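You operate a simulated robot arm through the tools that you are given. There is no shell and no other tool.

You run a simulated robot arm. Do the job below in one go: nothing can be reset, and whatever is moved stays where it is left.

Task
Refill the feeder chute with 2 pads and feed one out.
Fine: pads from the mat; the dial stays on 1; switch the feeder off after.

It is judged by the outcome, as a careful person would: the job done as asked, and still so three seconds after it is handed in. It fails if anything else is knocked over, pushed out of place, dropped, spilled or broken.

Robot
A 7-joint arm with a two-finger gripper, fixed in place. Base frame: the origin is on the floor under the middle of its stand, x ahead of it, y to its left, z up; the work surface is at about z = 0.86. Units: m, degrees, N and s.
With the tool pointing down near the work surface it reaches from about 0.3 to 0.74 m from the base axis. Its first joint turns from -166.0 to 166.0 degrees. Payload 2.94 kg.
The TCP is the grasp point between the finger pads, 0.03 m short of the fingertips. In the tool frame z runs along the fingers and y along their closing line. The gripper opens to 0.138 m; its body begins 0.109 m behind the TCP.
Orientation is that of the tool frame in the base frame, as a unit quaternion [x, y, z, w]. With the fingers straight down and closing along the base's y, the tool's x points along the base's -x, its y along +y and its z along -z.

Tools
- The arm moves only by the tool drive_tool. Its argument "targets" is a list of rows, each an object of numbers (a shift or turn left out is 0, a gripper value left out holds the last): "grip": the opening, from 0 (shut) to 1 (fully open); "tx", "ty", "tz": the shift along the tool's x, y, z in m; "wx", "wy", "wz": the turn, a rotation vector about the tool's x, y, z in degrees. In form: [{"grip": .., "tx": .., "ty": .., "tz": .., "wx": .., "wy": .., "wz": ..}, ...]. A call has 1 to 20 rows; each row is the pose to reach, as a shift and turn from the pose commanded when the call began, along the tool's axes at that moment. Each row takes 0.2 s and may step no farther than 0.05 m and 8.6 degrees from the row before; otherwise, or with a gripper value out of range, the whole call is refused. Where a pose cannot be reached the arm comes as near as it can. A force on the tool above 40 N (or 10 N above the force at the start of the call, whichever is more), or a blocked arm, ends the call early, and 0.2 s more pass. Each finger travels about 0.072 m/s and halts on what it meets, pressing with about 36 N; the grip force reading is that of the motor and also rises with nothing between the fingers. The clock runs only during rows and for 0.2 s after the last one: add rows that repeat a pose to give the fingers time. The reply holds the time, the measured pose of the TCP, the force on the tool along the base axes, the opening and the grip force, in the units named above and with some noise, with the torque about the TCP (base axes, N m) and any sound that the robot's microphone picked up.
- Cameras (640 x 400 px; columns grow to the right, rows downward): "scene" is fixed at [0.4001, 0.6493, 1.6335]; the picture's right is [-1.00, 0.07, 0.00], its down [0.05, 0.82, -0.57] and it looks along [-0.04, -0.57, -0.82] (base axes); focal length 313 px, centre (320, 200). "wrist" rides on the gripper at [0.071, 0.019, -0.146] in the tool frame; the picture's right is [-0.26, 0.97, 0.00], its down [-0.85, -0.23, -0.48] and it looks along [-0.46, -0.12, 0.88] (tool axes); focal length 280 px, centre (320, 200).
- capture(camera): a new picture of that camera. The clock stands still meanwhile.
- raise_lower(by): slides the trunk up (or, below 0, down) by that many m; the arm rides with it, the base frame stays. It gives what a move gives, with no picture.
- locate(camera, pixels): for up to 12 pixels [column, row] of the newest picture of that camera ("zoom" is the newest enlarged one), the place [x, y, z] in the base frame of the surface seen there, good to about 0.003 m. The clock stands still meanwhile.
- inspect(camera, box): a new picture of the part [left, top, right, bottom] of that camera's present view, enlarged. The clock stands still meanwhile.
- hand_in(): hands the job in; it is judged then, once.

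Leave the gripper open and the arm clear of the work at the hand-in unless told otherwise.

The tools are called after "Call:" as name(argument=value, ...) on one line, values as JSON. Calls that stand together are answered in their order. drive_tool: Moves the arm, as the interface text tells. Its arguments: {"type":"object","properties":{"targets":{"type":"array","items":{"type":"object","properties":{"grip":{"type":"number"},"tx":{"type":"number"},"ty":{"type":"number"},"tz":{"type":"number"},"wx":{"type":"number"},"wy":{"type":"number"},"wz":{"type":"number"}}}}},"required":["targets"]} The other tools are called the same way: raise_lower (by) moves the trunk up or down; capture (camera) takes a picture; locate (camera, pixels) gives the place of the surface under pixels of a picture; inspect (camera, box) takes an enlarged picture of a part of a camera's view; hand_in () hands the job in.

At the start:

```text
t: 0.0
tool_pos: [0.3283, 0.2817, 1.2758]
ee_rot: [0.003, 1.0, -0.002, -0.001]
wrist_force: [0.5, -0.1, -0.6]
torque: [0.02, 0.02, 0.0]
width: 0.1379
finger_force: 0.1
trunk travel left (down, up): [-0.425, 0.029]
```

scene: 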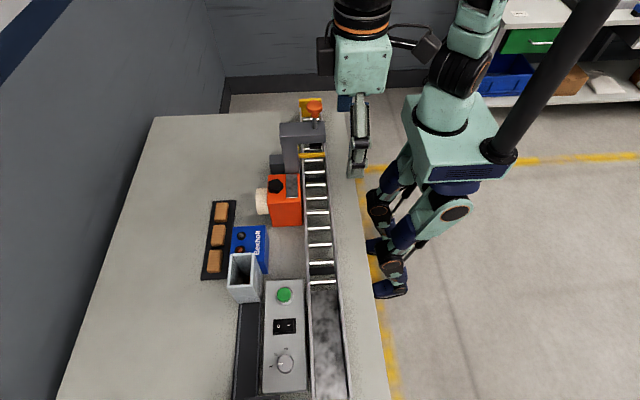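
wrist: 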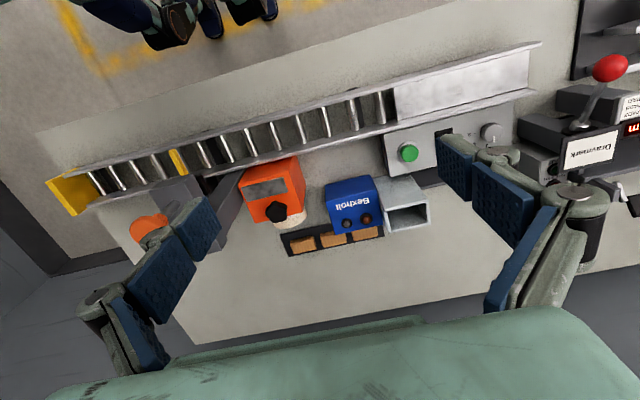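

I see a bench with a roller conveyor, an orange unit, a blue unit labelled "Bexholt" with a grey chute, a black mat with three tan pads, and a control panel with a green button, a rocker switch and a dial. I'll take enlarged views first.

Call:
inspect(camera="scene", box=[180, 180, 320, 310])

Call:
inspect(camera="scene", box=[220, 260, 360, 400])

Call:
inspect(camera="wrist", box=[220, 120, 540, 280])

```text
3.08 times, centred on (250, 245) of scene
```

zoom: 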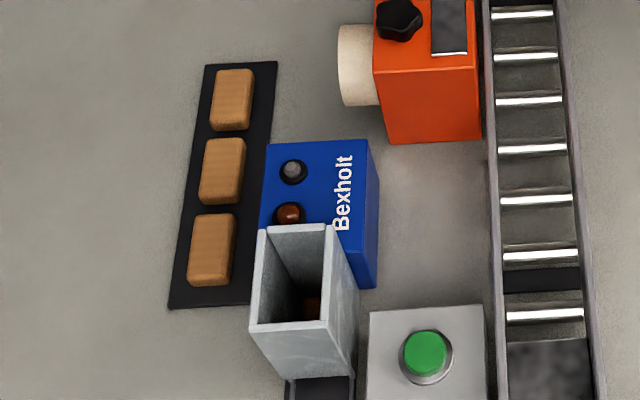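

```text
2.86 times, centred on (290, 330) of scene
```

zoom: 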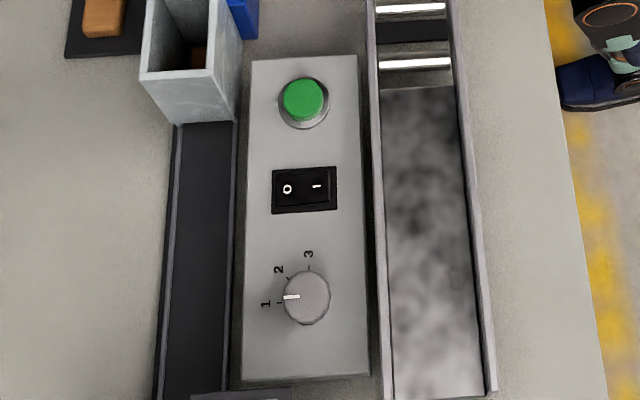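

```text
2.00 times, centred on (380, 200) of wrist
```

zoom: 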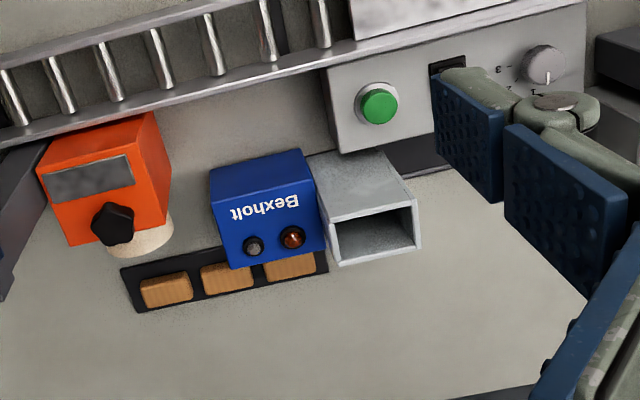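

The chute seems to have something brown at its bottom already. The rocker's state isn't clear yet. I'll measure the pads, the chute rim, the switch, the button and the dial in the scene picture.

Call:
locate(camera="scene", pixels=[[221, 211], [218, 235], [215, 261], [231, 255], [258, 255], [228, 285], [257, 287], [284, 295], [278, 326], [291, 326], [285, 364], [200, 300]])

Call:
inspect(camera="scene", box=[220, 240, 270, 310])

Call:
inspect(camera="scene", box=[262, 310, 312, 341])

```text
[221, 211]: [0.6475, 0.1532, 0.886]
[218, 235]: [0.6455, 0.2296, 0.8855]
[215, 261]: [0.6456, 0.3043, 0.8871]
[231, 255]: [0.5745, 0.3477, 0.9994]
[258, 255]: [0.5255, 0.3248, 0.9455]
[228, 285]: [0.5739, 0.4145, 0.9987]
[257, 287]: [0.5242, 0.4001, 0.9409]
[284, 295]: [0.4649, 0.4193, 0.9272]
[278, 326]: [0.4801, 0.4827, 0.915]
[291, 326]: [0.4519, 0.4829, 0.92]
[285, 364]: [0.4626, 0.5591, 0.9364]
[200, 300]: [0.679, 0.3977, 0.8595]
```

```text
5.71 times, centred on (245, 275) of scene
```

zoom: 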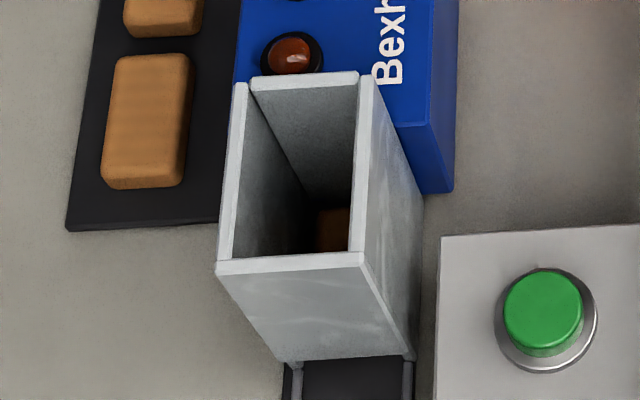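

```text
12.80 times, centred on (287, 326) of scene
```

zoom: 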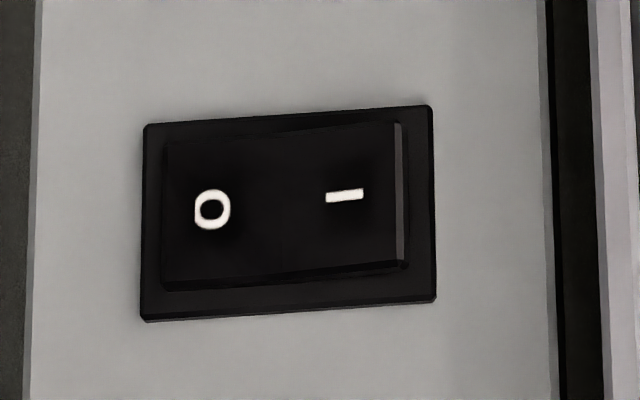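

The raised end of the rocker is the "1" side (z 0.920 against 0.915 on the 0 side), so the feeder looks off. The dial points to 1. Next I'll measure the chute rim corners and the outlines of the pads and mat.

Call:
inspect(camera="scene", box=[195, 195, 275, 295])

Call:
locate(camera="scene", pixels=[[231, 254.5], [253.3, 254], [227.5, 286], [252, 286], [243, 253.5], [240, 286.5], [229, 270], [253, 270], [247, 275], [247, 281], [236, 270], [245, 262]])

```text
4.00 times, centred on (235, 245) of scene
```

zoom: 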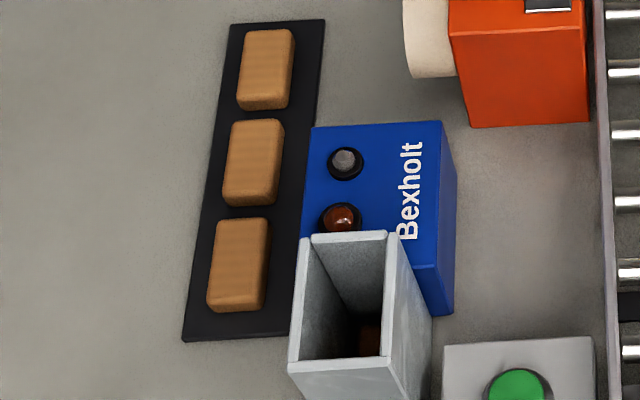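

```text
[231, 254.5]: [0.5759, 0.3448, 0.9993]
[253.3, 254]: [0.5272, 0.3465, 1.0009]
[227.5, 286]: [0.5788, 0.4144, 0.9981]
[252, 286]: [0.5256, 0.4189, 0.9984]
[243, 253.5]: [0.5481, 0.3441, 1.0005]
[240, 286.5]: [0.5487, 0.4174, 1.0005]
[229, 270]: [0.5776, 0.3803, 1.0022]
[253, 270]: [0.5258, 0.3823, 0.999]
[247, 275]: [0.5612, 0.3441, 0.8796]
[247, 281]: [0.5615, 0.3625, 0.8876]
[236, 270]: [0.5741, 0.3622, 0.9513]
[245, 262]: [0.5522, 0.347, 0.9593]
```

A pad appears to sit at the chute's bottom already, with its top at about z 0.888. The chute's outside is about x 0.523–0.580, y 0.342–0.420, with its rim at z 1.000. I'll measure the pad outlines in the enlarged picture now.

Call:
locate(camera="zoom", pixels=[[252, 36], [289, 34], [282, 98], [242, 100], [239, 126], [279, 124], [272, 195], [228, 197], [223, 225], [265, 222], [260, 295], [213, 298]])

Call:
locate(camera="scene", pixels=[[214, 203], [234, 203], [204, 277], [221, 285], [262, 250], [262, 230], [237, 231], [243, 236], [245, 246], [265, 285], [305, 285], [240, 330]])

```text
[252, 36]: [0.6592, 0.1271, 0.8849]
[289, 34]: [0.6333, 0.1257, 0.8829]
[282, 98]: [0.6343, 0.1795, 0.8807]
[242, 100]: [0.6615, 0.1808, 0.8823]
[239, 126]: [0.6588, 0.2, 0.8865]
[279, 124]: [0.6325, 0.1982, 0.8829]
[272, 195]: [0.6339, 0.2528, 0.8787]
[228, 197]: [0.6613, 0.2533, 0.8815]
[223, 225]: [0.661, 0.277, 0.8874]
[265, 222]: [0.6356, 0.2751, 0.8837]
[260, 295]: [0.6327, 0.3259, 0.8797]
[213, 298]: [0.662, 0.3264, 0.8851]
```

```text
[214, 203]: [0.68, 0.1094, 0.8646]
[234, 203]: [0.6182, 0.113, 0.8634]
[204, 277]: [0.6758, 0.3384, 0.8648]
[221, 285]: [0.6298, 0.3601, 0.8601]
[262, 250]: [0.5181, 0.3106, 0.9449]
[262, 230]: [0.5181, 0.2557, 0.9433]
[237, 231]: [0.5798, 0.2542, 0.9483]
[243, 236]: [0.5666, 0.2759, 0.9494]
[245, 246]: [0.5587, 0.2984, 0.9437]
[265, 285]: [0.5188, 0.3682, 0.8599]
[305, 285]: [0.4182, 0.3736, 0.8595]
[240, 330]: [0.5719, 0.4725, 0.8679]
```

Pads are about 0.034 (x) × 0.058 (y) × 0.022 m, centred near (0.647, 0.153), (0.647, 0.226) and (0.647, 0.302). I'll move the wrist camera above the chute, tilted to look straight down into it, and stay well above everything.

Call:
drive_tool(targets=[{"tx": -0.032, "ty": 0.014, "tz": 0.018, "wy": 4}, {"tx": -0.064, "ty": 0.028, "tz": 0.036, "wy": 8}, {"tx": -0.096, "ty": 0.042, "tz": 0.054, "wy": 12}, {"tx": -0.128, "ty": 0.056, "tz": 0.072, "wy": 16}, {"tx": -0.16, "ty": 0.07, "tz": 0.09, "wy": 20}, {"tx": -0.192, "ty": 0.084, "tz": 0.108, "wy": 24}, {"tx": -0.223, "ty": 0.099, "tz": 0.126, "wy": 27}, {"tx": -0.223, "ty": 0.099, "tz": 0.126, "wy": 27}])

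Call:
capture(camera="wrist")

Call:
capture(camera="scene")

```text
t: 1.8
tool_pos: [0.483, 0.3516, 1.1673]
ee_rot: [0.003, 0.972, 0.0, -0.234]
wrist_force: [-0.4, -1.0, -0.2]
torque: [0.01, 0.03, -0.03]
width: 0.1378
finger_force: 0.2
out of reach, approached as far as the arm can: row 6, 7, 8
trunk travel left (down, up): [-0.425, 0.029]
```

```text
taken
```

wrist: 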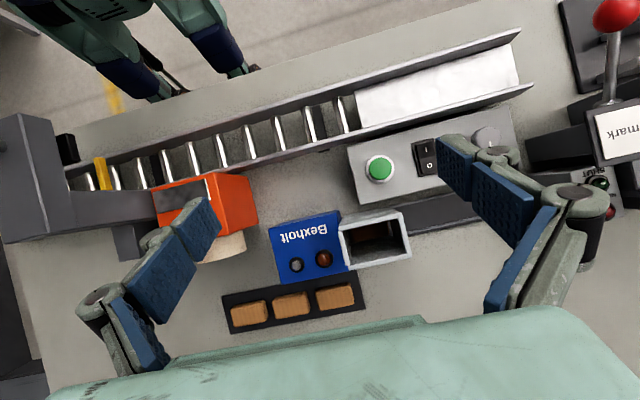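

```text
taken
```

scene: 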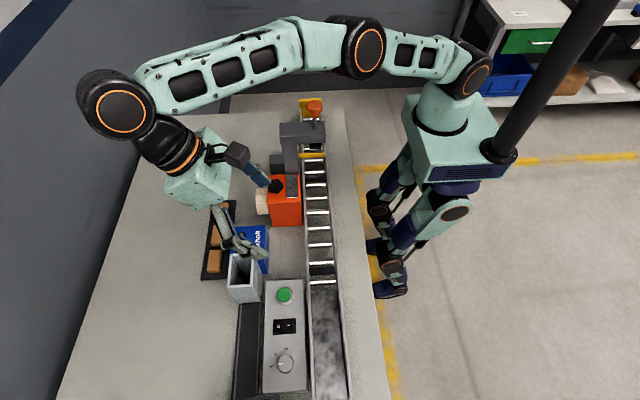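

The arm stopped at the edge of its reach but has a clear view into the chute at around (375, 240) in the wrist picture. I'll enlarge that area and the control panel.

Call:
inspect(camera="wrist", box=[330, 200, 420, 280])

Call:
locate(camera="wrist", pixels=[[360, 235], [375, 232], [390, 230], [370, 240], [365, 228], [400, 245], [344, 220], [402, 213], [348, 268], [411, 256]])

Call:
inspect(camera="wrist", box=[480, 80, 640, 260])

```text
5.00 times, centred on (375, 240) of wrist
```

zoom: 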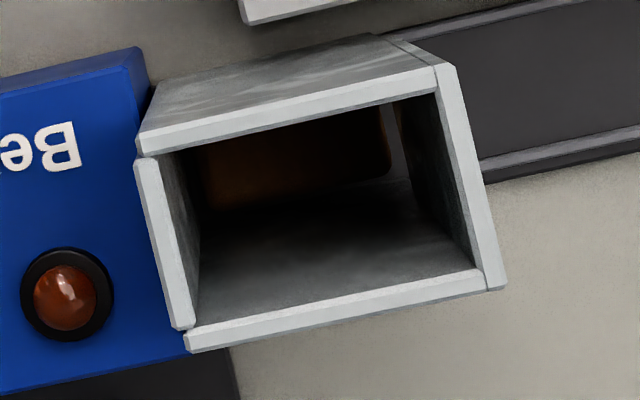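

```text
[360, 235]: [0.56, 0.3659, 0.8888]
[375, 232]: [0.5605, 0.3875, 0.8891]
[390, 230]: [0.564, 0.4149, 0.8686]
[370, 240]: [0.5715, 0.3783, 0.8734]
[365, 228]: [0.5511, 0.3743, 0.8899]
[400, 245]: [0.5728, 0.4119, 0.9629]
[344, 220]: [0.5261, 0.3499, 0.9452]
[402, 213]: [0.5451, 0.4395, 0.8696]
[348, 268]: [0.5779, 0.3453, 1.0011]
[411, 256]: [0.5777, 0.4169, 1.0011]
```

```text
2.22 times, centred on (560, 170) of wrist
```

zoom: 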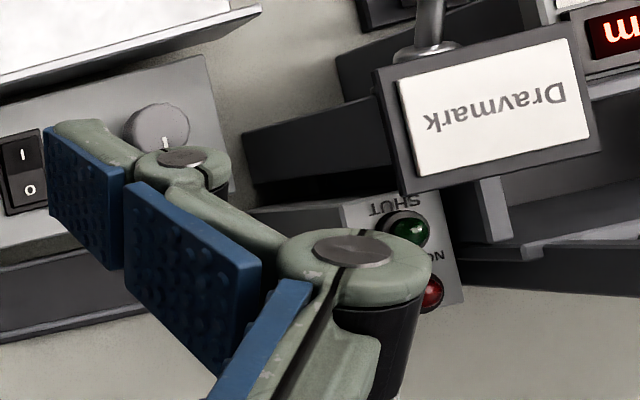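

One pad already lies in the chute bottom (top z 0.889) and the panel's dial reads 1. I'll put the tool back to straight down, then turn it 90° so the fingers close along x, across the pads' short side.

Call:
drive_tool(targets=[{"tx": 0.017, "ty": -0.02, "tz": -0.005, "wy": -7}, {"tx": 0.034, "ty": -0.04, "tz": -0.011, "wy": -14}, {"tx": 0.051, "ty": -0.06, "tz": -0.016, "wy": -21}, {"tx": 0.068, "ty": -0.081, "tz": -0.0214, "wy": -27}, {"tx": 0.068, "ty": -0.081, "tz": -0.0214, "wy": -27}])

```text
t: 3.0
tool_pos: [0.4318, 0.2737, 1.2152]
ee_rot: [0.002, 1.0, -0.002, -0.001]
wrist_force: [-0.6, 0.4, -0.2]
torque: [-0.01, 0.0, 0.0]
width: 0.138
finger_force: 0.1
trunk travel left (down, up): [-0.425, 0.029]
```

The tool points straight down again. Before turning it, I'll check the heights of the orange unit and its cream knob near the first pad.

Call:
capture(camera="scene")

Call:
locate(camera="scene", pixels=[[258, 201], [262, 192], [276, 187], [285, 200], [272, 178], [300, 135], [310, 105]])

```text
taken
```

scene: 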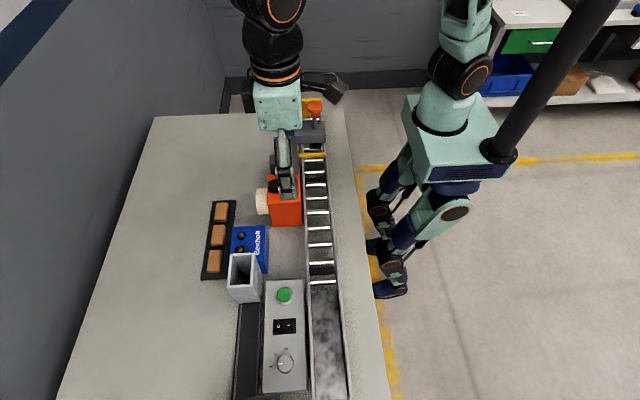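

```text
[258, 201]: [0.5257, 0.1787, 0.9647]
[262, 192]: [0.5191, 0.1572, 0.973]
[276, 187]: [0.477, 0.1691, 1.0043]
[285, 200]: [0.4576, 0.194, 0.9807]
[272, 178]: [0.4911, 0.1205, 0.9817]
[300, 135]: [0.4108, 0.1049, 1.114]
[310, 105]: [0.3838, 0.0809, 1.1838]
```

The orange unit stays at x ≤ 0.53, so the area around the pads is clear. I'll turn the tool +90° about its axis while moving above the first pad at (0.647, 0.153) at z 1.14, with the opening narrowed to about 0.075.

Call:
drive_tool(targets=[{"grip": 0.55, "tx": -0.02, "ty": -0.011, "tz": 0.007, "wz": 8.2}, {"tx": -0.04, "ty": -0.022, "tz": 0.014, "wz": 16.4}, {"tx": -0.06, "ty": -0.033, "tz": 0.021, "wz": 24.6}, {"tx": -0.08, "ty": -0.044, "tz": 0.028, "wz": 32.8}, {"tx": -0.1, "ty": -0.055, "tz": 0.035, "wz": 41}, {"tx": -0.12, "ty": -0.066, "tz": 0.042, "wz": 49.2}, {"tx": -0.14, "ty": -0.077, "tz": 0.049, "wz": 57.4}, {"tx": -0.16, "ty": -0.088, "tz": 0.056, "wz": 65.6}, {"tx": -0.18, "ty": -0.099, "tz": 0.063, "wz": 73.8}, {"tx": -0.2, "ty": -0.11, "tz": 0.07, "wz": 82}, {"tx": -0.215, "ty": -0.121, "tz": 0.075, "wz": 90}, {"tx": -0.215, "ty": -0.121, "tz": 0.075, "wz": 90}])

Call:
capture(camera="wrist")

Call:
capture(camera="scene")

```text
t: 5.6
tool_pos: [0.6479, 0.1514, 1.1419]
ee_rot: [0.709, 0.705, -0.002, 0.0]
wrist_force: [-0.5, -0.1, -0.5]
torque: [0.01, 0.05, 0.03]
width: 0.0761
finger_force: 0.1
trunk travel left (down, up): [-0.425, 0.029]
```

```text
taken
```

wrist: 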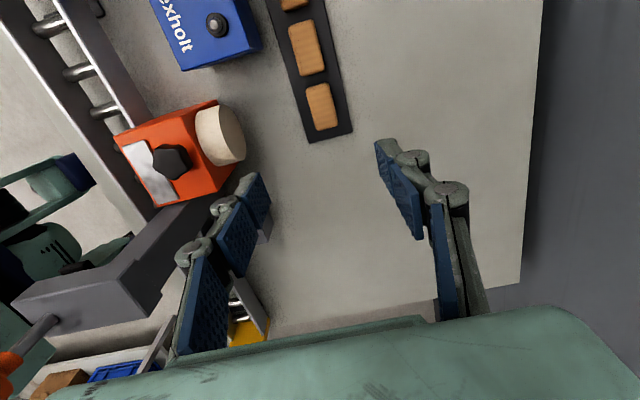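

```text
taken
```

scene: 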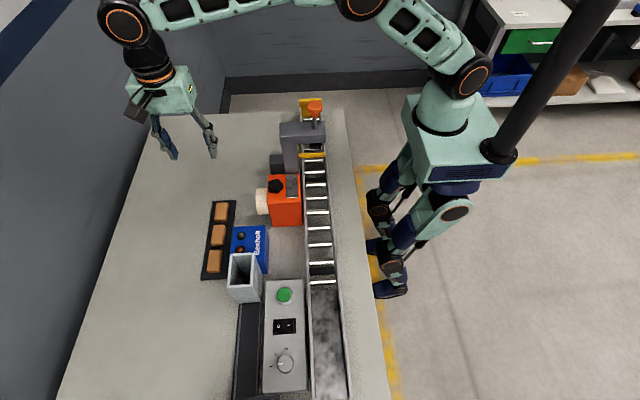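

The tool is over the first pad with its x axis now along base +y and its y axis along base +x. I'll measure the fingers' size in the wrist picture before going down.

Call:
inspect(camera="wrist", box=[170, 90, 490, 290])

Call:
locate(camera="wrist", pixels=[[379, 143], [392, 142], [412, 152], [425, 158], [417, 235], [380, 180], [252, 178], [262, 190], [270, 212], [216, 205], [322, 105], [302, 48]])

```text
2.00 times, centred on (330, 190) of wrist
```

zoom: 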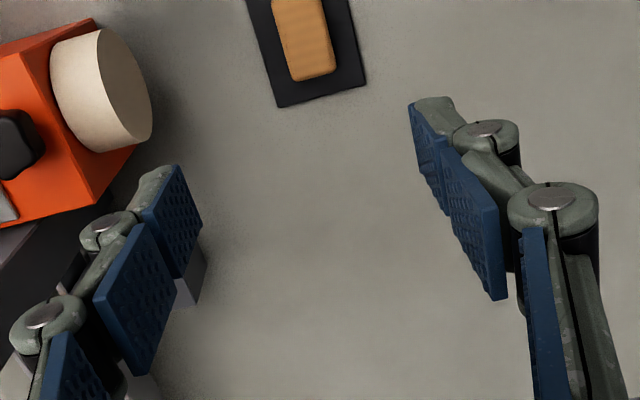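

```text
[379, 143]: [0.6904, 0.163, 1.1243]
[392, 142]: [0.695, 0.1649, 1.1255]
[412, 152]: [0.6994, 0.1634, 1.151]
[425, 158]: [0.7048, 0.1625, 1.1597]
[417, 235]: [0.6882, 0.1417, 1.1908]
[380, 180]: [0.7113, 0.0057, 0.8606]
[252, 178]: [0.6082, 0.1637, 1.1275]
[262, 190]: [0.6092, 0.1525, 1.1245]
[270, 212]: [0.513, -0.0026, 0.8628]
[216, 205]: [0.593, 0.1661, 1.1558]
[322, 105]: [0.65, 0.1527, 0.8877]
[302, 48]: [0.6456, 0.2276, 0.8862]
```

The fingers are about 0.025 m wide and 0.012 m thick. I'll measure the tip edges once more in the enlarged picture to know exactly how low the tips reach.

Call:
locate(camera="zoom", pixels=[[177, 169], [188, 195], [199, 219], [181, 275], [143, 213], [165, 170], [412, 106], [414, 112], [440, 210], [420, 100], [440, 98], [452, 102]])

```text
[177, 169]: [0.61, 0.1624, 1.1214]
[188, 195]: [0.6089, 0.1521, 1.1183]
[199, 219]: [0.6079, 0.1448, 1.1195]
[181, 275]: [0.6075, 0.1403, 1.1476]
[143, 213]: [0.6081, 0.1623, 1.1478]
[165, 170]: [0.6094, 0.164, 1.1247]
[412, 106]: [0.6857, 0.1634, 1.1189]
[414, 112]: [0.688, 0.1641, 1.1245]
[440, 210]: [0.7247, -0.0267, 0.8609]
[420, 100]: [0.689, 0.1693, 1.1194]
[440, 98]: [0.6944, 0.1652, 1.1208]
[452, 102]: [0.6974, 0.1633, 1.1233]
```

The tips reach about 0.024 m below the TCP at this opening and the pad's top is at z 0.886. I'll descend to TCP z 0.900, so the tips grip roughly the upper half of the pad, shifting 2 mm in +y to centre.

Call:
drive_tool(targets=[{"grip": 0.5, "tx": 0.002, "tz": 0.045}, {"tx": 0.002, "tz": 0.09}, {"tx": 0.002, "tz": 0.135}, {"tx": 0.002, "tz": 0.175}, {"tx": 0.002, "tz": 0.205}, {"tx": 0.002, "tz": 0.225}, {"tx": 0.002, "tz": 0.235}, {"tx": 0.002, "tz": 0.235}])

Call:
capture(camera="wrist")

```text
t: 7.4
tool_pos: [0.6451, 0.1534, 0.906]
ee_rot: [0.708, 0.706, -0.001, 0.0]
wrist_force: [0.6, -0.3, 1.4]
torque: [-0.02, -0.02, -0.01]
width: 0.0692
finger_force: 0.1
trunk travel left (down, up): [-0.425, 0.029]
```

```text
taken
```

wrist: 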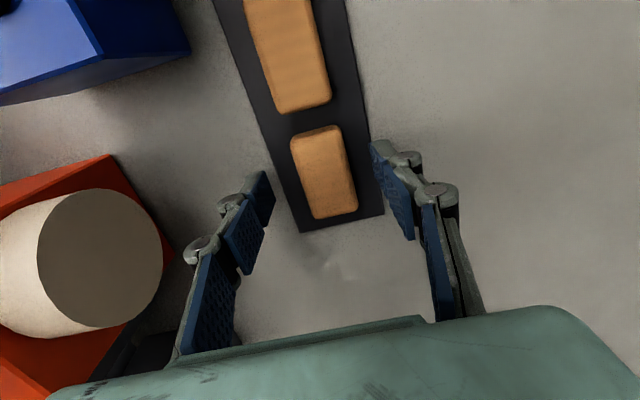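

The pad sits between the two fingertips, with its middle at about (325, 172). I'll check tip heights and pad edges before closing.

Call:
locate(camera="wrist", pixels=[[325, 172], [297, 140], [338, 130], [315, 212], [353, 205], [264, 175], [273, 200], [373, 146], [378, 143], [390, 140], [345, 165], [305, 178]])

Call:
inspect(camera="wrist", box=[230, 100, 430, 260])

```text
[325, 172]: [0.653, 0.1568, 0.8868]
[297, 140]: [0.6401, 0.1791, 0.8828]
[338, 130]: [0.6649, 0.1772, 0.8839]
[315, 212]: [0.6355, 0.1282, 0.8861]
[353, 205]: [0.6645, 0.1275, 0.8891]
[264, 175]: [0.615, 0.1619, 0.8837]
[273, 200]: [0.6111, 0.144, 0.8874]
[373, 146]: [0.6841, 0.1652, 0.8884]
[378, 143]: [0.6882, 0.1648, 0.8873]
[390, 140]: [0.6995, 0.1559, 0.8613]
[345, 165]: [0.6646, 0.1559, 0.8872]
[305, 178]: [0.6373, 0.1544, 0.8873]
```

```text
2.50 times, centred on (330, 180) of wrist
```

zoom: 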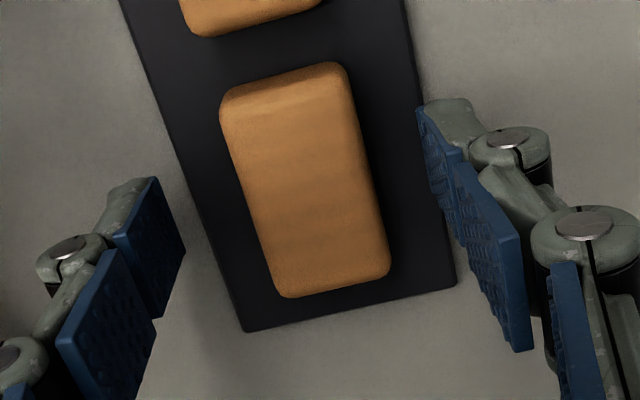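

The tips are at about z 0.883 and the pad's centre is near x 0.650. I'll go 8 mm lower, shift 4 mm in +x, then close on the pad.

Call:
drive_tool(targets=[{"ty": 0.003, "tz": 0.004}, {"ty": 0.004, "tz": 0.008}, {"grip": 0.4, "ty": 0.004, "tz": 0.008}, {"grip": 0.3, "ty": 0.004, "tz": 0.008}, {"grip": 0.2, "ty": 0.004, "tz": 0.008}, {"grip": 0.15, "ty": 0.004, "tz": 0.008}, {"grip": 0.15, "ty": 0.004, "tz": 0.008}])

Call:
capture(camera="wrist")

```text
t: 9.0
tool_pos: [0.6507, 0.1523, 0.899]
ee_rot: [0.709, 0.706, -0.001, 0.0]
wrist_force: [-0.1, -1.0, -0.1]
torque: [-0.01, -0.02, 0.02]
width: 0.0322
finger_force: 35.7
trunk travel left (down, up): [-0.425, 0.029]
```

```text
taken
```

wrist: 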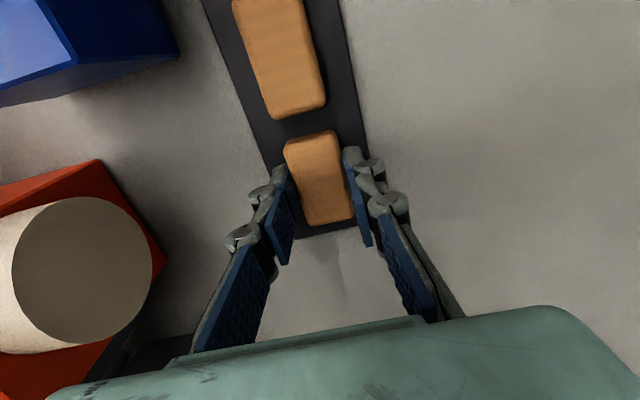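

The fingers halted at 0.032 m with 36 N, so the pad is held. Next I'll lift it straight up and look at how it sits in the fingers.

Call:
drive_tool(targets=[{"tz": -0.02}, {"tz": -0.05}, {"tz": -0.09}, {"tz": -0.135}, {"tz": -0.18}, {"tz": -0.2}, {"tz": -0.2}])

Call:
capture(camera="wrist")

Call:
inspect(camera="scene", box=[140, 90, 300, 290])

```text
t: 10.6
tool_pos: [0.6519, 0.1525, 1.099]
ee_rot: [0.708, 0.706, -0.003, 0.001]
wrist_force: [-0.4, -0.2, -0.2]
torque: [-0.01, 0.0, -0.01]
width: 0.0322
finger_force: 36.4
trunk travel left (down, up): [-0.425, 0.029]
```

```text
taken
```

wrist: 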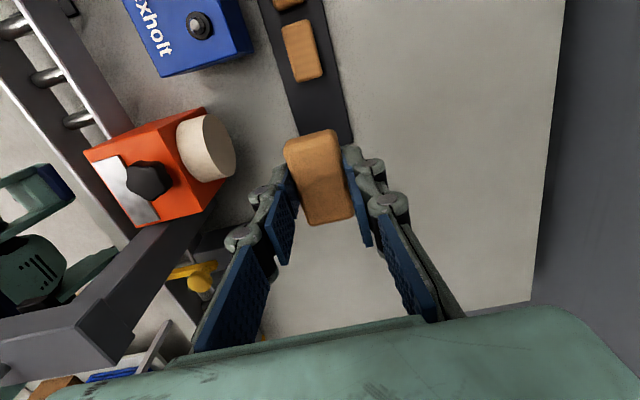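

```text
2.00 times, centred on (220, 190) of scene
```

zoom: 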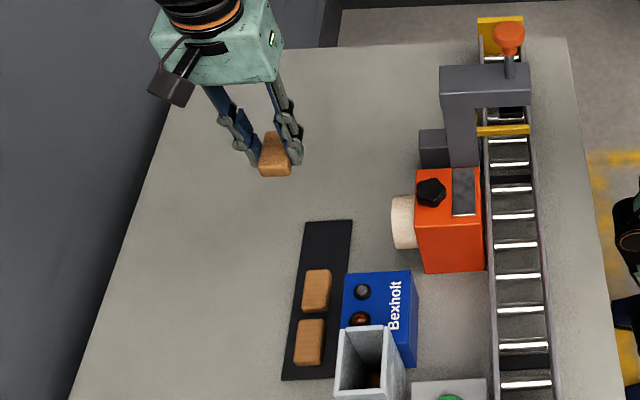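

The pad lifted cleanly and level. I'll measure its corners and the fingertips to know its position in the hand.

Call:
inspect(camera="wrist", box=[250, 110, 410, 250])

Call:
locate(camera="wrist", pixels=[[290, 148], [330, 136], [348, 211], [310, 219], [319, 178], [285, 143], [335, 131], [297, 180], [343, 170], [280, 172], [349, 150]])

```text
2.86 times, centred on (330, 180) of wrist
```

zoom: 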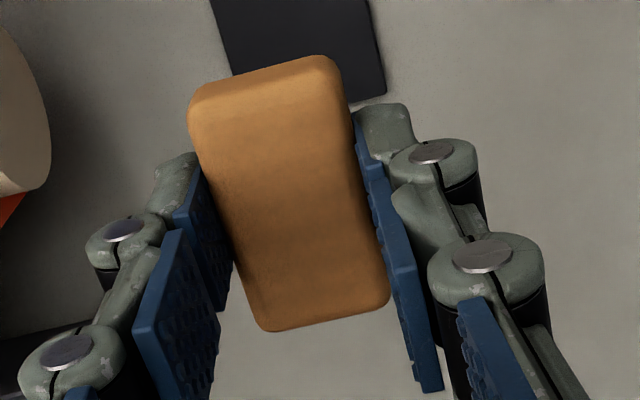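

```text
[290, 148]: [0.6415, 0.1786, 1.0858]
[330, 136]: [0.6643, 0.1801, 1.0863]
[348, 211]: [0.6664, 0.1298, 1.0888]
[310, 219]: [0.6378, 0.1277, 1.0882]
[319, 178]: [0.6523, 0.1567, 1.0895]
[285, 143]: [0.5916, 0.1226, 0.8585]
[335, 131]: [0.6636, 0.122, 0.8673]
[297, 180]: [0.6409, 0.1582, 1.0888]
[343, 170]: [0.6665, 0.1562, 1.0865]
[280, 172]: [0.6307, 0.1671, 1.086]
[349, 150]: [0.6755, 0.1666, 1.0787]
```

The pad's top is 0.011 m below the TCP and it's centred at about (0.6525, 0.154). I'll look from the scene camera to see how far the pad sticks out below the fingertips.

Call:
inspect(camera="scene", box=[190, 135, 240, 185])

```text
8.00 times, centred on (215, 160) of scene
```

zoom: 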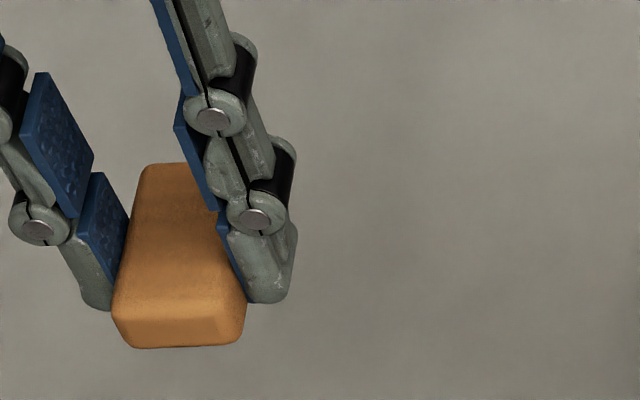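

Call:
locate(camera="zoom", pixels=[[266, 298], [285, 295], [255, 290], [105, 305], [92, 300], [140, 343], [225, 340], [180, 305], [180, 340], [135, 312], [240, 305], [262, 222]])

```text
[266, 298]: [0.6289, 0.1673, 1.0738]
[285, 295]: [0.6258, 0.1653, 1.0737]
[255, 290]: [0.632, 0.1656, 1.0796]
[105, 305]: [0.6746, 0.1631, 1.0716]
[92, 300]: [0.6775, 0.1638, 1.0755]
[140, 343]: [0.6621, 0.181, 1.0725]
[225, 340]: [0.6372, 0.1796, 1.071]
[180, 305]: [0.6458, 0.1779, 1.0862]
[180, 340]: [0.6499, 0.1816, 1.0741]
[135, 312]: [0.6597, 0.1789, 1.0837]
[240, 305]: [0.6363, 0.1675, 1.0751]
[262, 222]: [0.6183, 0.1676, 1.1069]
```

The tips end at about z 1.071 and the pad's bottom is about 1.0655, so only 5 mm sticks out. I want more of it inside the chute before letting go, so I'll set the pad back on the mat in its old place, regrip about 7 mm higher and lift again.

Call:
drive_tool(targets=[{"tz": 0.045}, {"tz": 0.09}, {"tz": 0.135}, {"tz": 0.17}, {"tz": 0.185}, {"tz": 0.193}, {"tz": 0.198}, {"tz": 0.2}, {"tz": 0.2}])

```text
t: 12.6
tool_pos: [0.6505, 0.1533, 0.8987]
ee_rot: [0.708, 0.706, -0.002, -0.001]
wrist_force: [-0.2, 0.0, -0.8]
torque: [0.01, -0.01, 0.03]
width: 0.0323
finger_force: 35.9
trunk travel left (down, up): [-0.425, 0.029]
```

The pad is back at mat height with almost no contact force. Next I'll open slowly, rise 7 mm, and close again.

Call:
drive_tool(targets=[{"grip": 0.26}, {"grip": 0.32}, {"grip": 0.36}, {"grip": 0.36, "tz": -0.003}, {"tz": -0.007}, {"tz": -0.007}, {"grip": 0.28, "tz": -0.007}, {"grip": 0.2, "tz": -0.007}, {"grip": 0.15, "tz": -0.007}, {"grip": 0.15, "tz": -0.007}])

Call:
capture(camera="wrist")

```text
t: 14.8
tool_pos: [0.6496, 0.1527, 0.9053]
ee_rot: [0.708, 0.706, 0.0, 0.0]
wrist_force: [0.0, 0.0, -0.4]
torque: [-0.02, -0.03, 0.03]
width: 0.032
finger_force: 36.1
trunk travel left (down, up): [-0.425, 0.029]
```

```text
taken
```

wrist: 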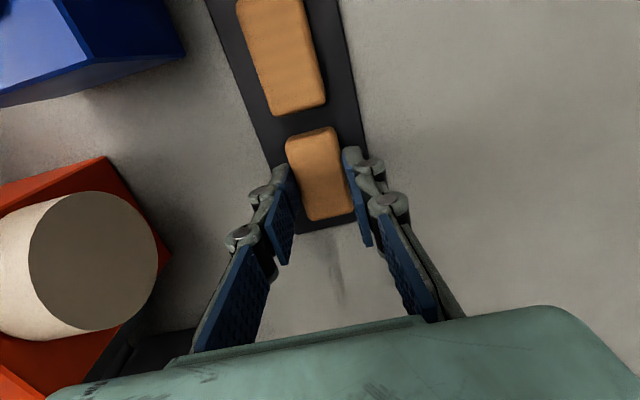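

The regrip holds at 0.032 m and 36 N. I'll lift straight up to z 1.12, then carry the pad over to the chute centre at (0.552, 0.381).

Call:
drive_tool(targets=[{"tz": -0.02}, {"tz": -0.05}, {"tz": -0.095}, {"tz": -0.14}, {"tz": -0.185}, {"tz": -0.215}, {"tz": -0.215, "tx": 0.035, "ty": -0.015}, {"tz": -0.215, "tx": 0.076, "ty": -0.033}, {"tz": -0.215, "tx": 0.117, "ty": -0.05}, {"tz": -0.215, "tx": 0.158, "ty": -0.068}, {"tz": -0.215, "tx": 0.199, "ty": -0.085}, {"tz": -0.215, "tx": 0.22, "ty": -0.094}, {"tz": -0.215, "tx": 0.228, "ty": -0.098}, {"tz": -0.215, "tx": 0.228, "ty": -0.098}])

Call:
capture(camera="wrist")

Call:
capture(camera="scene")

```text
t: 17.8
tool_pos: [0.5542, 0.3822, 1.119]
ee_rot: [0.708, 0.706, -0.002, 0.0]
wrist_force: [-1.0, 0.2, 0.6]
torque: [0.02, 0.02, 0.02]
width: 0.0321
finger_force: 35.5
trunk travel left (down, up): [-0.425, 0.029]
```

```text
taken
```

wrist: 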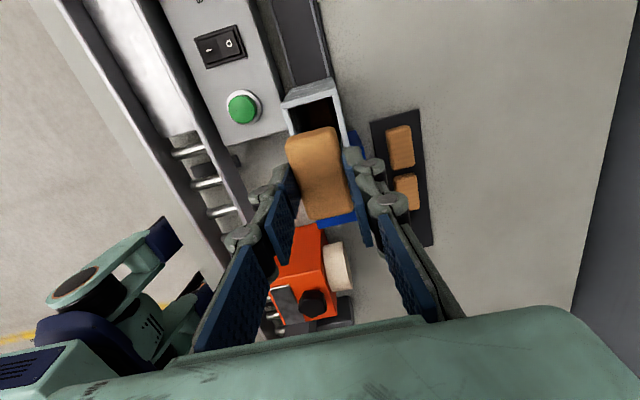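

```text
taken
```

scene: 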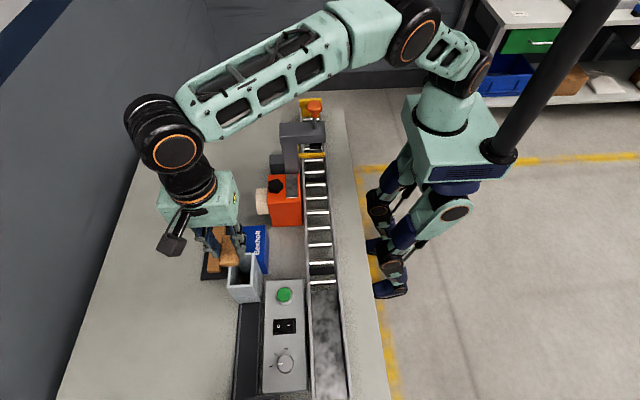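

The pad hangs above the chute. I'll measure its corners and the visible rim to line it up.

Call:
inspect(camera="wrist", box=[250, 70, 410, 240])

Call:
locate(camera="wrist", pixels=[[292, 145], [332, 134], [349, 208], [310, 214], [295, 175], [344, 168], [290, 105], [310, 92], [331, 87], [342, 125]])

Call:
inspect(camera="scene", box=[205, 225, 275, 305])

```text
2.35 times, centred on (330, 155) of wrist
```

zoom: 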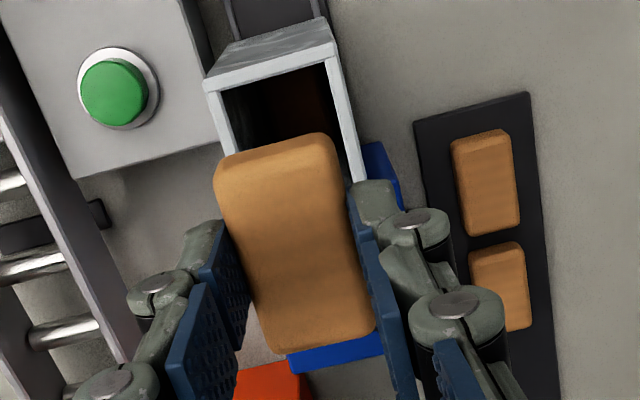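

```text
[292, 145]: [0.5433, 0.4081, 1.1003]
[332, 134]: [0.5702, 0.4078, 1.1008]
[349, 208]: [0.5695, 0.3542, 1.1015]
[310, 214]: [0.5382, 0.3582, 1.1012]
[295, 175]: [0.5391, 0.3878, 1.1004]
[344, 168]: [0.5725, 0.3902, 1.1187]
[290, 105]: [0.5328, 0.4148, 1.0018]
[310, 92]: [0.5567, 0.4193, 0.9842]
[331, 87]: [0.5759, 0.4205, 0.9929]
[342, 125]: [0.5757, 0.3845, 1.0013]
```

```text
5.00 times, centred on (240, 265) of scene
```

zoom: 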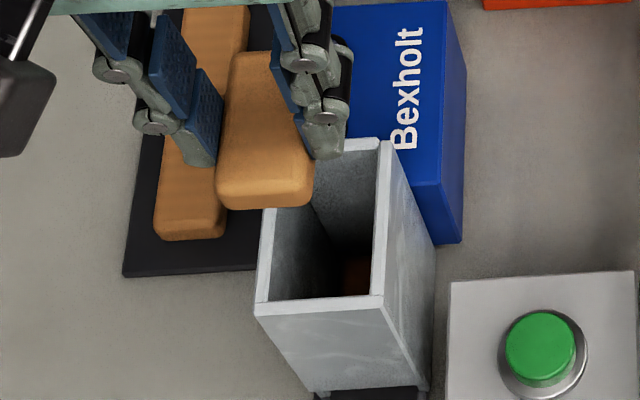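

The pad's centre is about (0.555, 0.382) with 13 mm sticking out below the tips. The chute centre is (0.552, 0.381), so I'll shift 3 mm in -x and 1 mm in -y, then lower until the pad's bottom is just above the rim.

Call:
drive_tool(targets=[{"tx": -0.001, "ty": -0.003, "tz": 0.02}, {"tx": -0.001, "ty": -0.003, "tz": 0.045}, {"tx": -0.001, "ty": -0.003, "tz": 0.065}, {"tx": -0.001, "ty": -0.003, "tz": 0.073}, {"tx": -0.001, "ty": -0.003, "tz": 0.073}])

Call:
inspect(camera="scene", box=[205, 225, 275, 305])

Call:
capture(camera="wrist")

```text
t: 19.0
tool_pos: [0.5507, 0.3813, 1.0478]
ee_rot: [0.708, 0.706, 0.0, 0.0]
wrist_force: [-0.3, 0.6, -1.0]
torque: [0.05, 0.02, -0.02]
width: 0.0321
finger_force: 35.8
trunk travel left (down, up): [-0.425, 0.029]
```

```text
5.00 times, centred on (240, 265) of scene
```

zoom: 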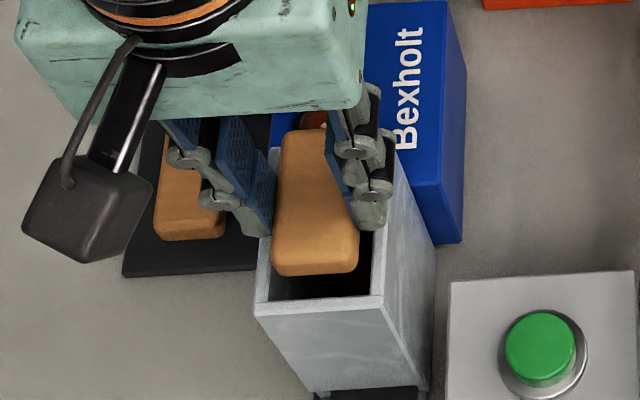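

```text
taken
```

wrist: 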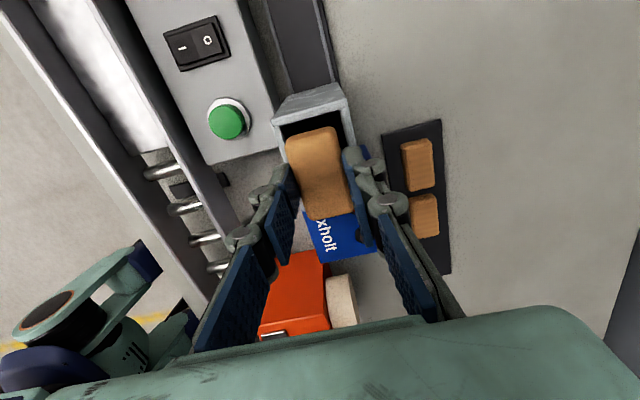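

The pad is just above the rim. I'll enlarge the wrist view to confirm it is centred in the opening.

Call:
inspect(camera="wrist", box=[260, 70, 380, 240])

Call:
locate(camera="wrist", pixels=[[292, 145], [332, 134], [349, 205], [310, 211], [278, 124], [346, 96], [349, 120], [281, 140], [310, 112], [352, 140]])

```text
2.35 times, centred on (320, 155) of wrist
```

zoom: 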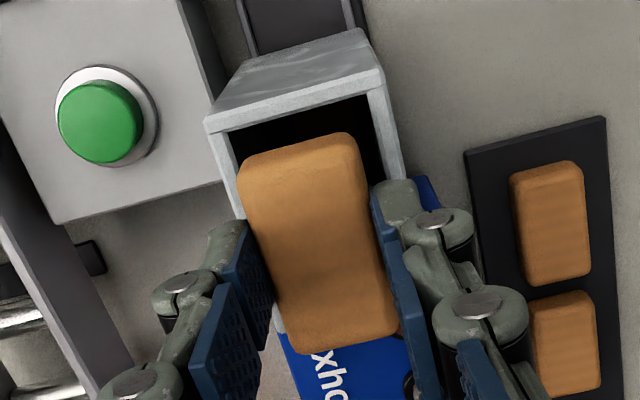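

```text
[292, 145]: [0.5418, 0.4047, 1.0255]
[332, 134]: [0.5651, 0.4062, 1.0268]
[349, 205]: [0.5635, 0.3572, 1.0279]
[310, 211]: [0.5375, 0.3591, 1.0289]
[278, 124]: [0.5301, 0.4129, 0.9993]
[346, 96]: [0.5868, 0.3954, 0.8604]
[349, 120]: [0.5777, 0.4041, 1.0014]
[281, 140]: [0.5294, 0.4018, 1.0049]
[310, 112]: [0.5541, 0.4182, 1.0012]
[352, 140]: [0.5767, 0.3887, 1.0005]
```

The pad is centred at about (0.552, 0.3815) in the opening. I'll lower 14 mm more so its bottom enters the chute while the tips stay above the rim, watching the force.

Call:
drive_tool(targets=[{"tz": 0.005}, {"tz": 0.01}, {"tz": 0.014}, {"tz": 0.014}])

Call:
inspect(camera="scene", box=[205, 225, 275, 305])

Call:
inspect(camera="wrist", box=[260, 70, 380, 240])

```text
t: 20.0
tool_pos: [0.5503, 0.3812, 1.0327]
ee_rot: [0.709, 0.705, -0.002, 0.0]
wrist_force: [0.0, -0.2, 0.5]
torque: [0.0, -0.02, 0.03]
width: 0.0325
finger_force: 36.5
trunk travel left (down, up): [-0.425, 0.029]
```

```text
5.00 times, centred on (240, 265) of scene
```

zoom: 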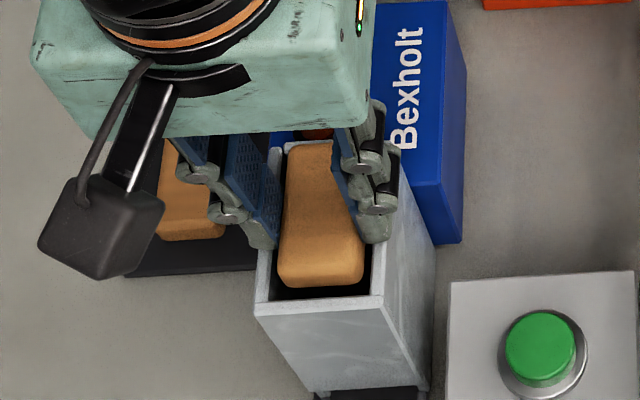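

```text
2.35 times, centred on (320, 155) of wrist
```

zoom: 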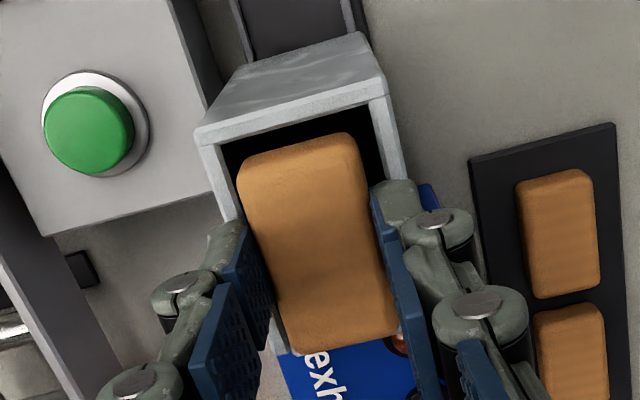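

The force is near zero and the pad's lower part is inside the opening. I'll open the fingers to let it go.

Call:
drive_tool(targets=[{"grip": 0.5}, {"grip": 0.5}, {"grip": 0.5}, {"grip": 0.5}])

Call:
inspect(camera="wrist", box=[260, 70, 380, 240])

Call:
inspect(camera="scene", box=[205, 225, 275, 305])

```text
t: 21.0
tool_pos: [0.5507, 0.3803, 1.0334]
ee_rot: [0.708, 0.706, -0.001, 0.0]
wrist_force: [0.7, -1.0, 0.1]
torque: [0.01, -0.01, 0.0]
width: 0.0688
finger_force: 0.0
trunk travel left (down, up): [-0.425, 0.029]
```

```text
2.35 times, centred on (320, 155) of wrist
```

zoom: 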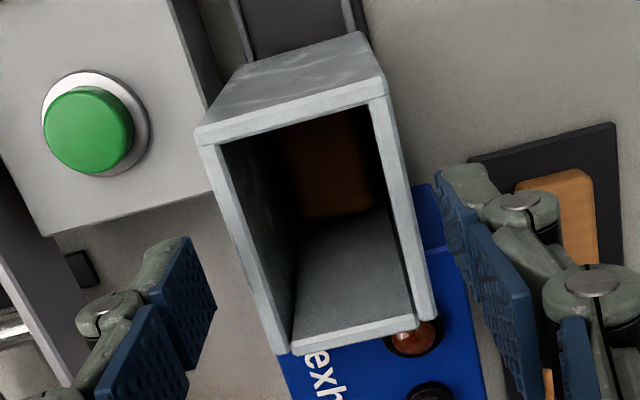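

```text
5.00 times, centred on (240, 265) of scene
```

zoom: 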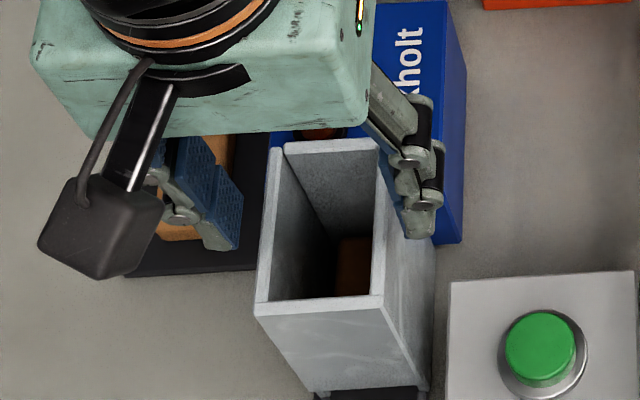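

The pad has dropped into the chute. I'll check its height there, which should be about 0.911 if it lies flat on the first.

Call:
capture(camera="wrist")

Call:
locate(camera="wrist", pixels=[[322, 155], [315, 140], [335, 130], [333, 155], [326, 165], [345, 110], [285, 140]])

```text
taken
```

wrist: 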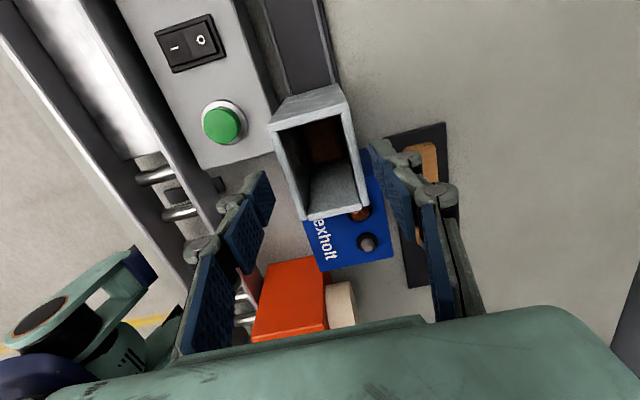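

```text
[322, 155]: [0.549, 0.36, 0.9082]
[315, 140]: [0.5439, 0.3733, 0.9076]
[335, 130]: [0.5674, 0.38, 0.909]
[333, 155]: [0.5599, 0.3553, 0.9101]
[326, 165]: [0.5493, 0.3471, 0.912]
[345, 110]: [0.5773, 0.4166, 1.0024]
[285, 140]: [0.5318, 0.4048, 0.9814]
```

The second pad lies flat, its top at 0.909. I'll rise and move over the next mat pad at (0.649, 0.226).

Call:
drive_tool(targets=[{"tz": -0.03}, {"tz": -0.07}, {"tz": -0.07, "tx": -0.03, "ty": 0.02}, {"tz": -0.07, "tx": -0.068, "ty": 0.044}, {"tz": -0.07, "tx": -0.106, "ty": 0.068}, {"tz": -0.07, "tx": -0.142, "ty": 0.09}, {"tz": -0.07, "tx": -0.154, "ty": 0.098}, {"tz": -0.07, "tx": -0.154, "ty": 0.098}])

Call:
capture(camera="wrist")

Call:
capture(camera="scene")

```text
t: 22.8
tool_pos: [0.648, 0.2259, 1.104]
ee_rot: [0.708, 0.706, -0.002, 0.0]
wrist_force: [-0.6, 0.0, -0.8]
torque: [0.0, 0.0, -0.01]
width: 0.0687
finger_force: 0.1
trunk travel left (down, up): [-0.425, 0.029]
```

```text
taken
```

wrist: 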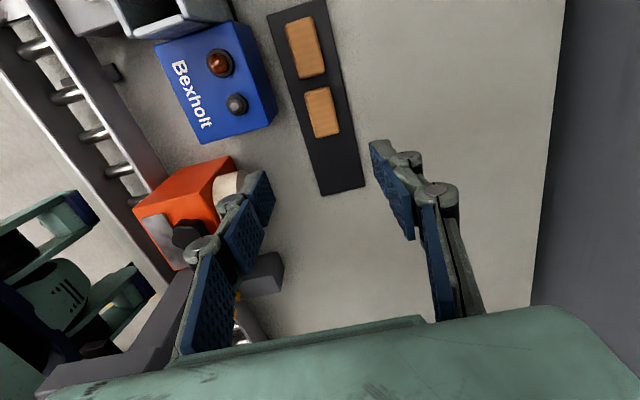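

```text
taken
```

scene: 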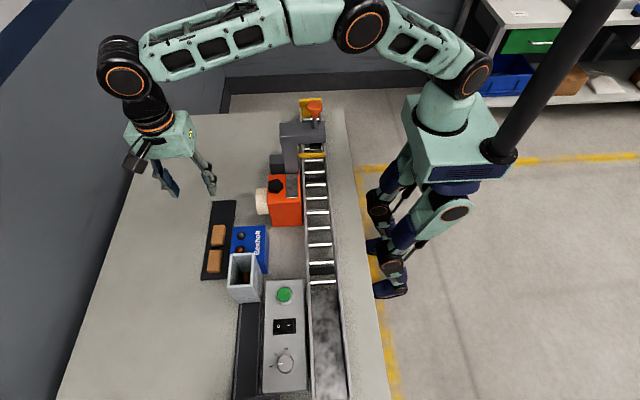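

The next pad is at about (322, 112) in the wrist picture. I'll measure its edges.

Call:
locate(camera="wrist", pixels=[[322, 112], [308, 94], [330, 89], [337, 131], [317, 135], [310, 114], [334, 109]])

```text
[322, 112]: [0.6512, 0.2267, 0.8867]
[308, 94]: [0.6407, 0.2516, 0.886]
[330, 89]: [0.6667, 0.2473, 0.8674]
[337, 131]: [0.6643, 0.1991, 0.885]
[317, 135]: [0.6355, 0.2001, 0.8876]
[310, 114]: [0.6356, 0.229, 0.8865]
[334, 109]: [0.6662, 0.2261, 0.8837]
```

The pad's centre is about (0.651, 0.226). I'll descend to TCP z 0.906 with the opening at 0.055, then check before closing.

Call:
drive_tool(targets=[{"grip": 0.42, "ty": 0.002, "tz": 0.045}, {"ty": 0.002, "tz": 0.09}, {"ty": 0.002, "tz": 0.135}, {"ty": 0.002, "tz": 0.165}, {"ty": 0.002, "tz": 0.182}, {"ty": 0.002, "tz": 0.192}, {"ty": 0.002, "tz": 0.198}, {"ty": 0.002, "tz": 0.198}])

Call:
inspect(camera="wrist", box=[230, 100, 430, 260])

```text
t: 24.6
tool_pos: [0.6503, 0.2258, 0.9045]
ee_rot: [0.708, 0.706, 0.0, 0.0]
wrist_force: [-0.1, 0.5, 0.4]
torque: [0.01, 0.0, -0.01]
width: 0.0581
finger_force: 0.0
trunk travel left (down, up): [-0.425, 0.029]
```

```text
2.50 times, centred on (330, 180) of wrist
```

zoom: 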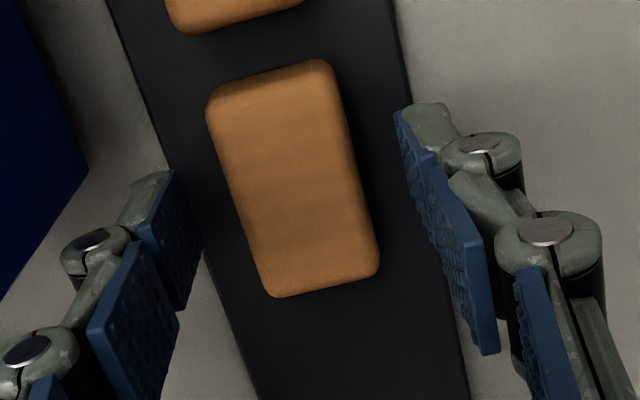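

The pad is between the fingers with room on both sides. I'll close on it now.

Call:
drive_tool(targets=[{"grip": 0.34}, {"grip": 0.27}, {"grip": 0.2}, {"grip": 0.15}, {"grip": 0.15}, {"grip": 0.15}])

```text
t: 26.0
tool_pos: [0.6504, 0.2261, 0.9054]
ee_rot: [0.708, 0.706, -0.001, 0.001]
wrist_force: [0.3, 0.3, -0.6]
torque: [0.01, 0.0, 0.03]
width: 0.0324
finger_force: 35.9
trunk travel left (down, up): [-0.425, 0.029]
```

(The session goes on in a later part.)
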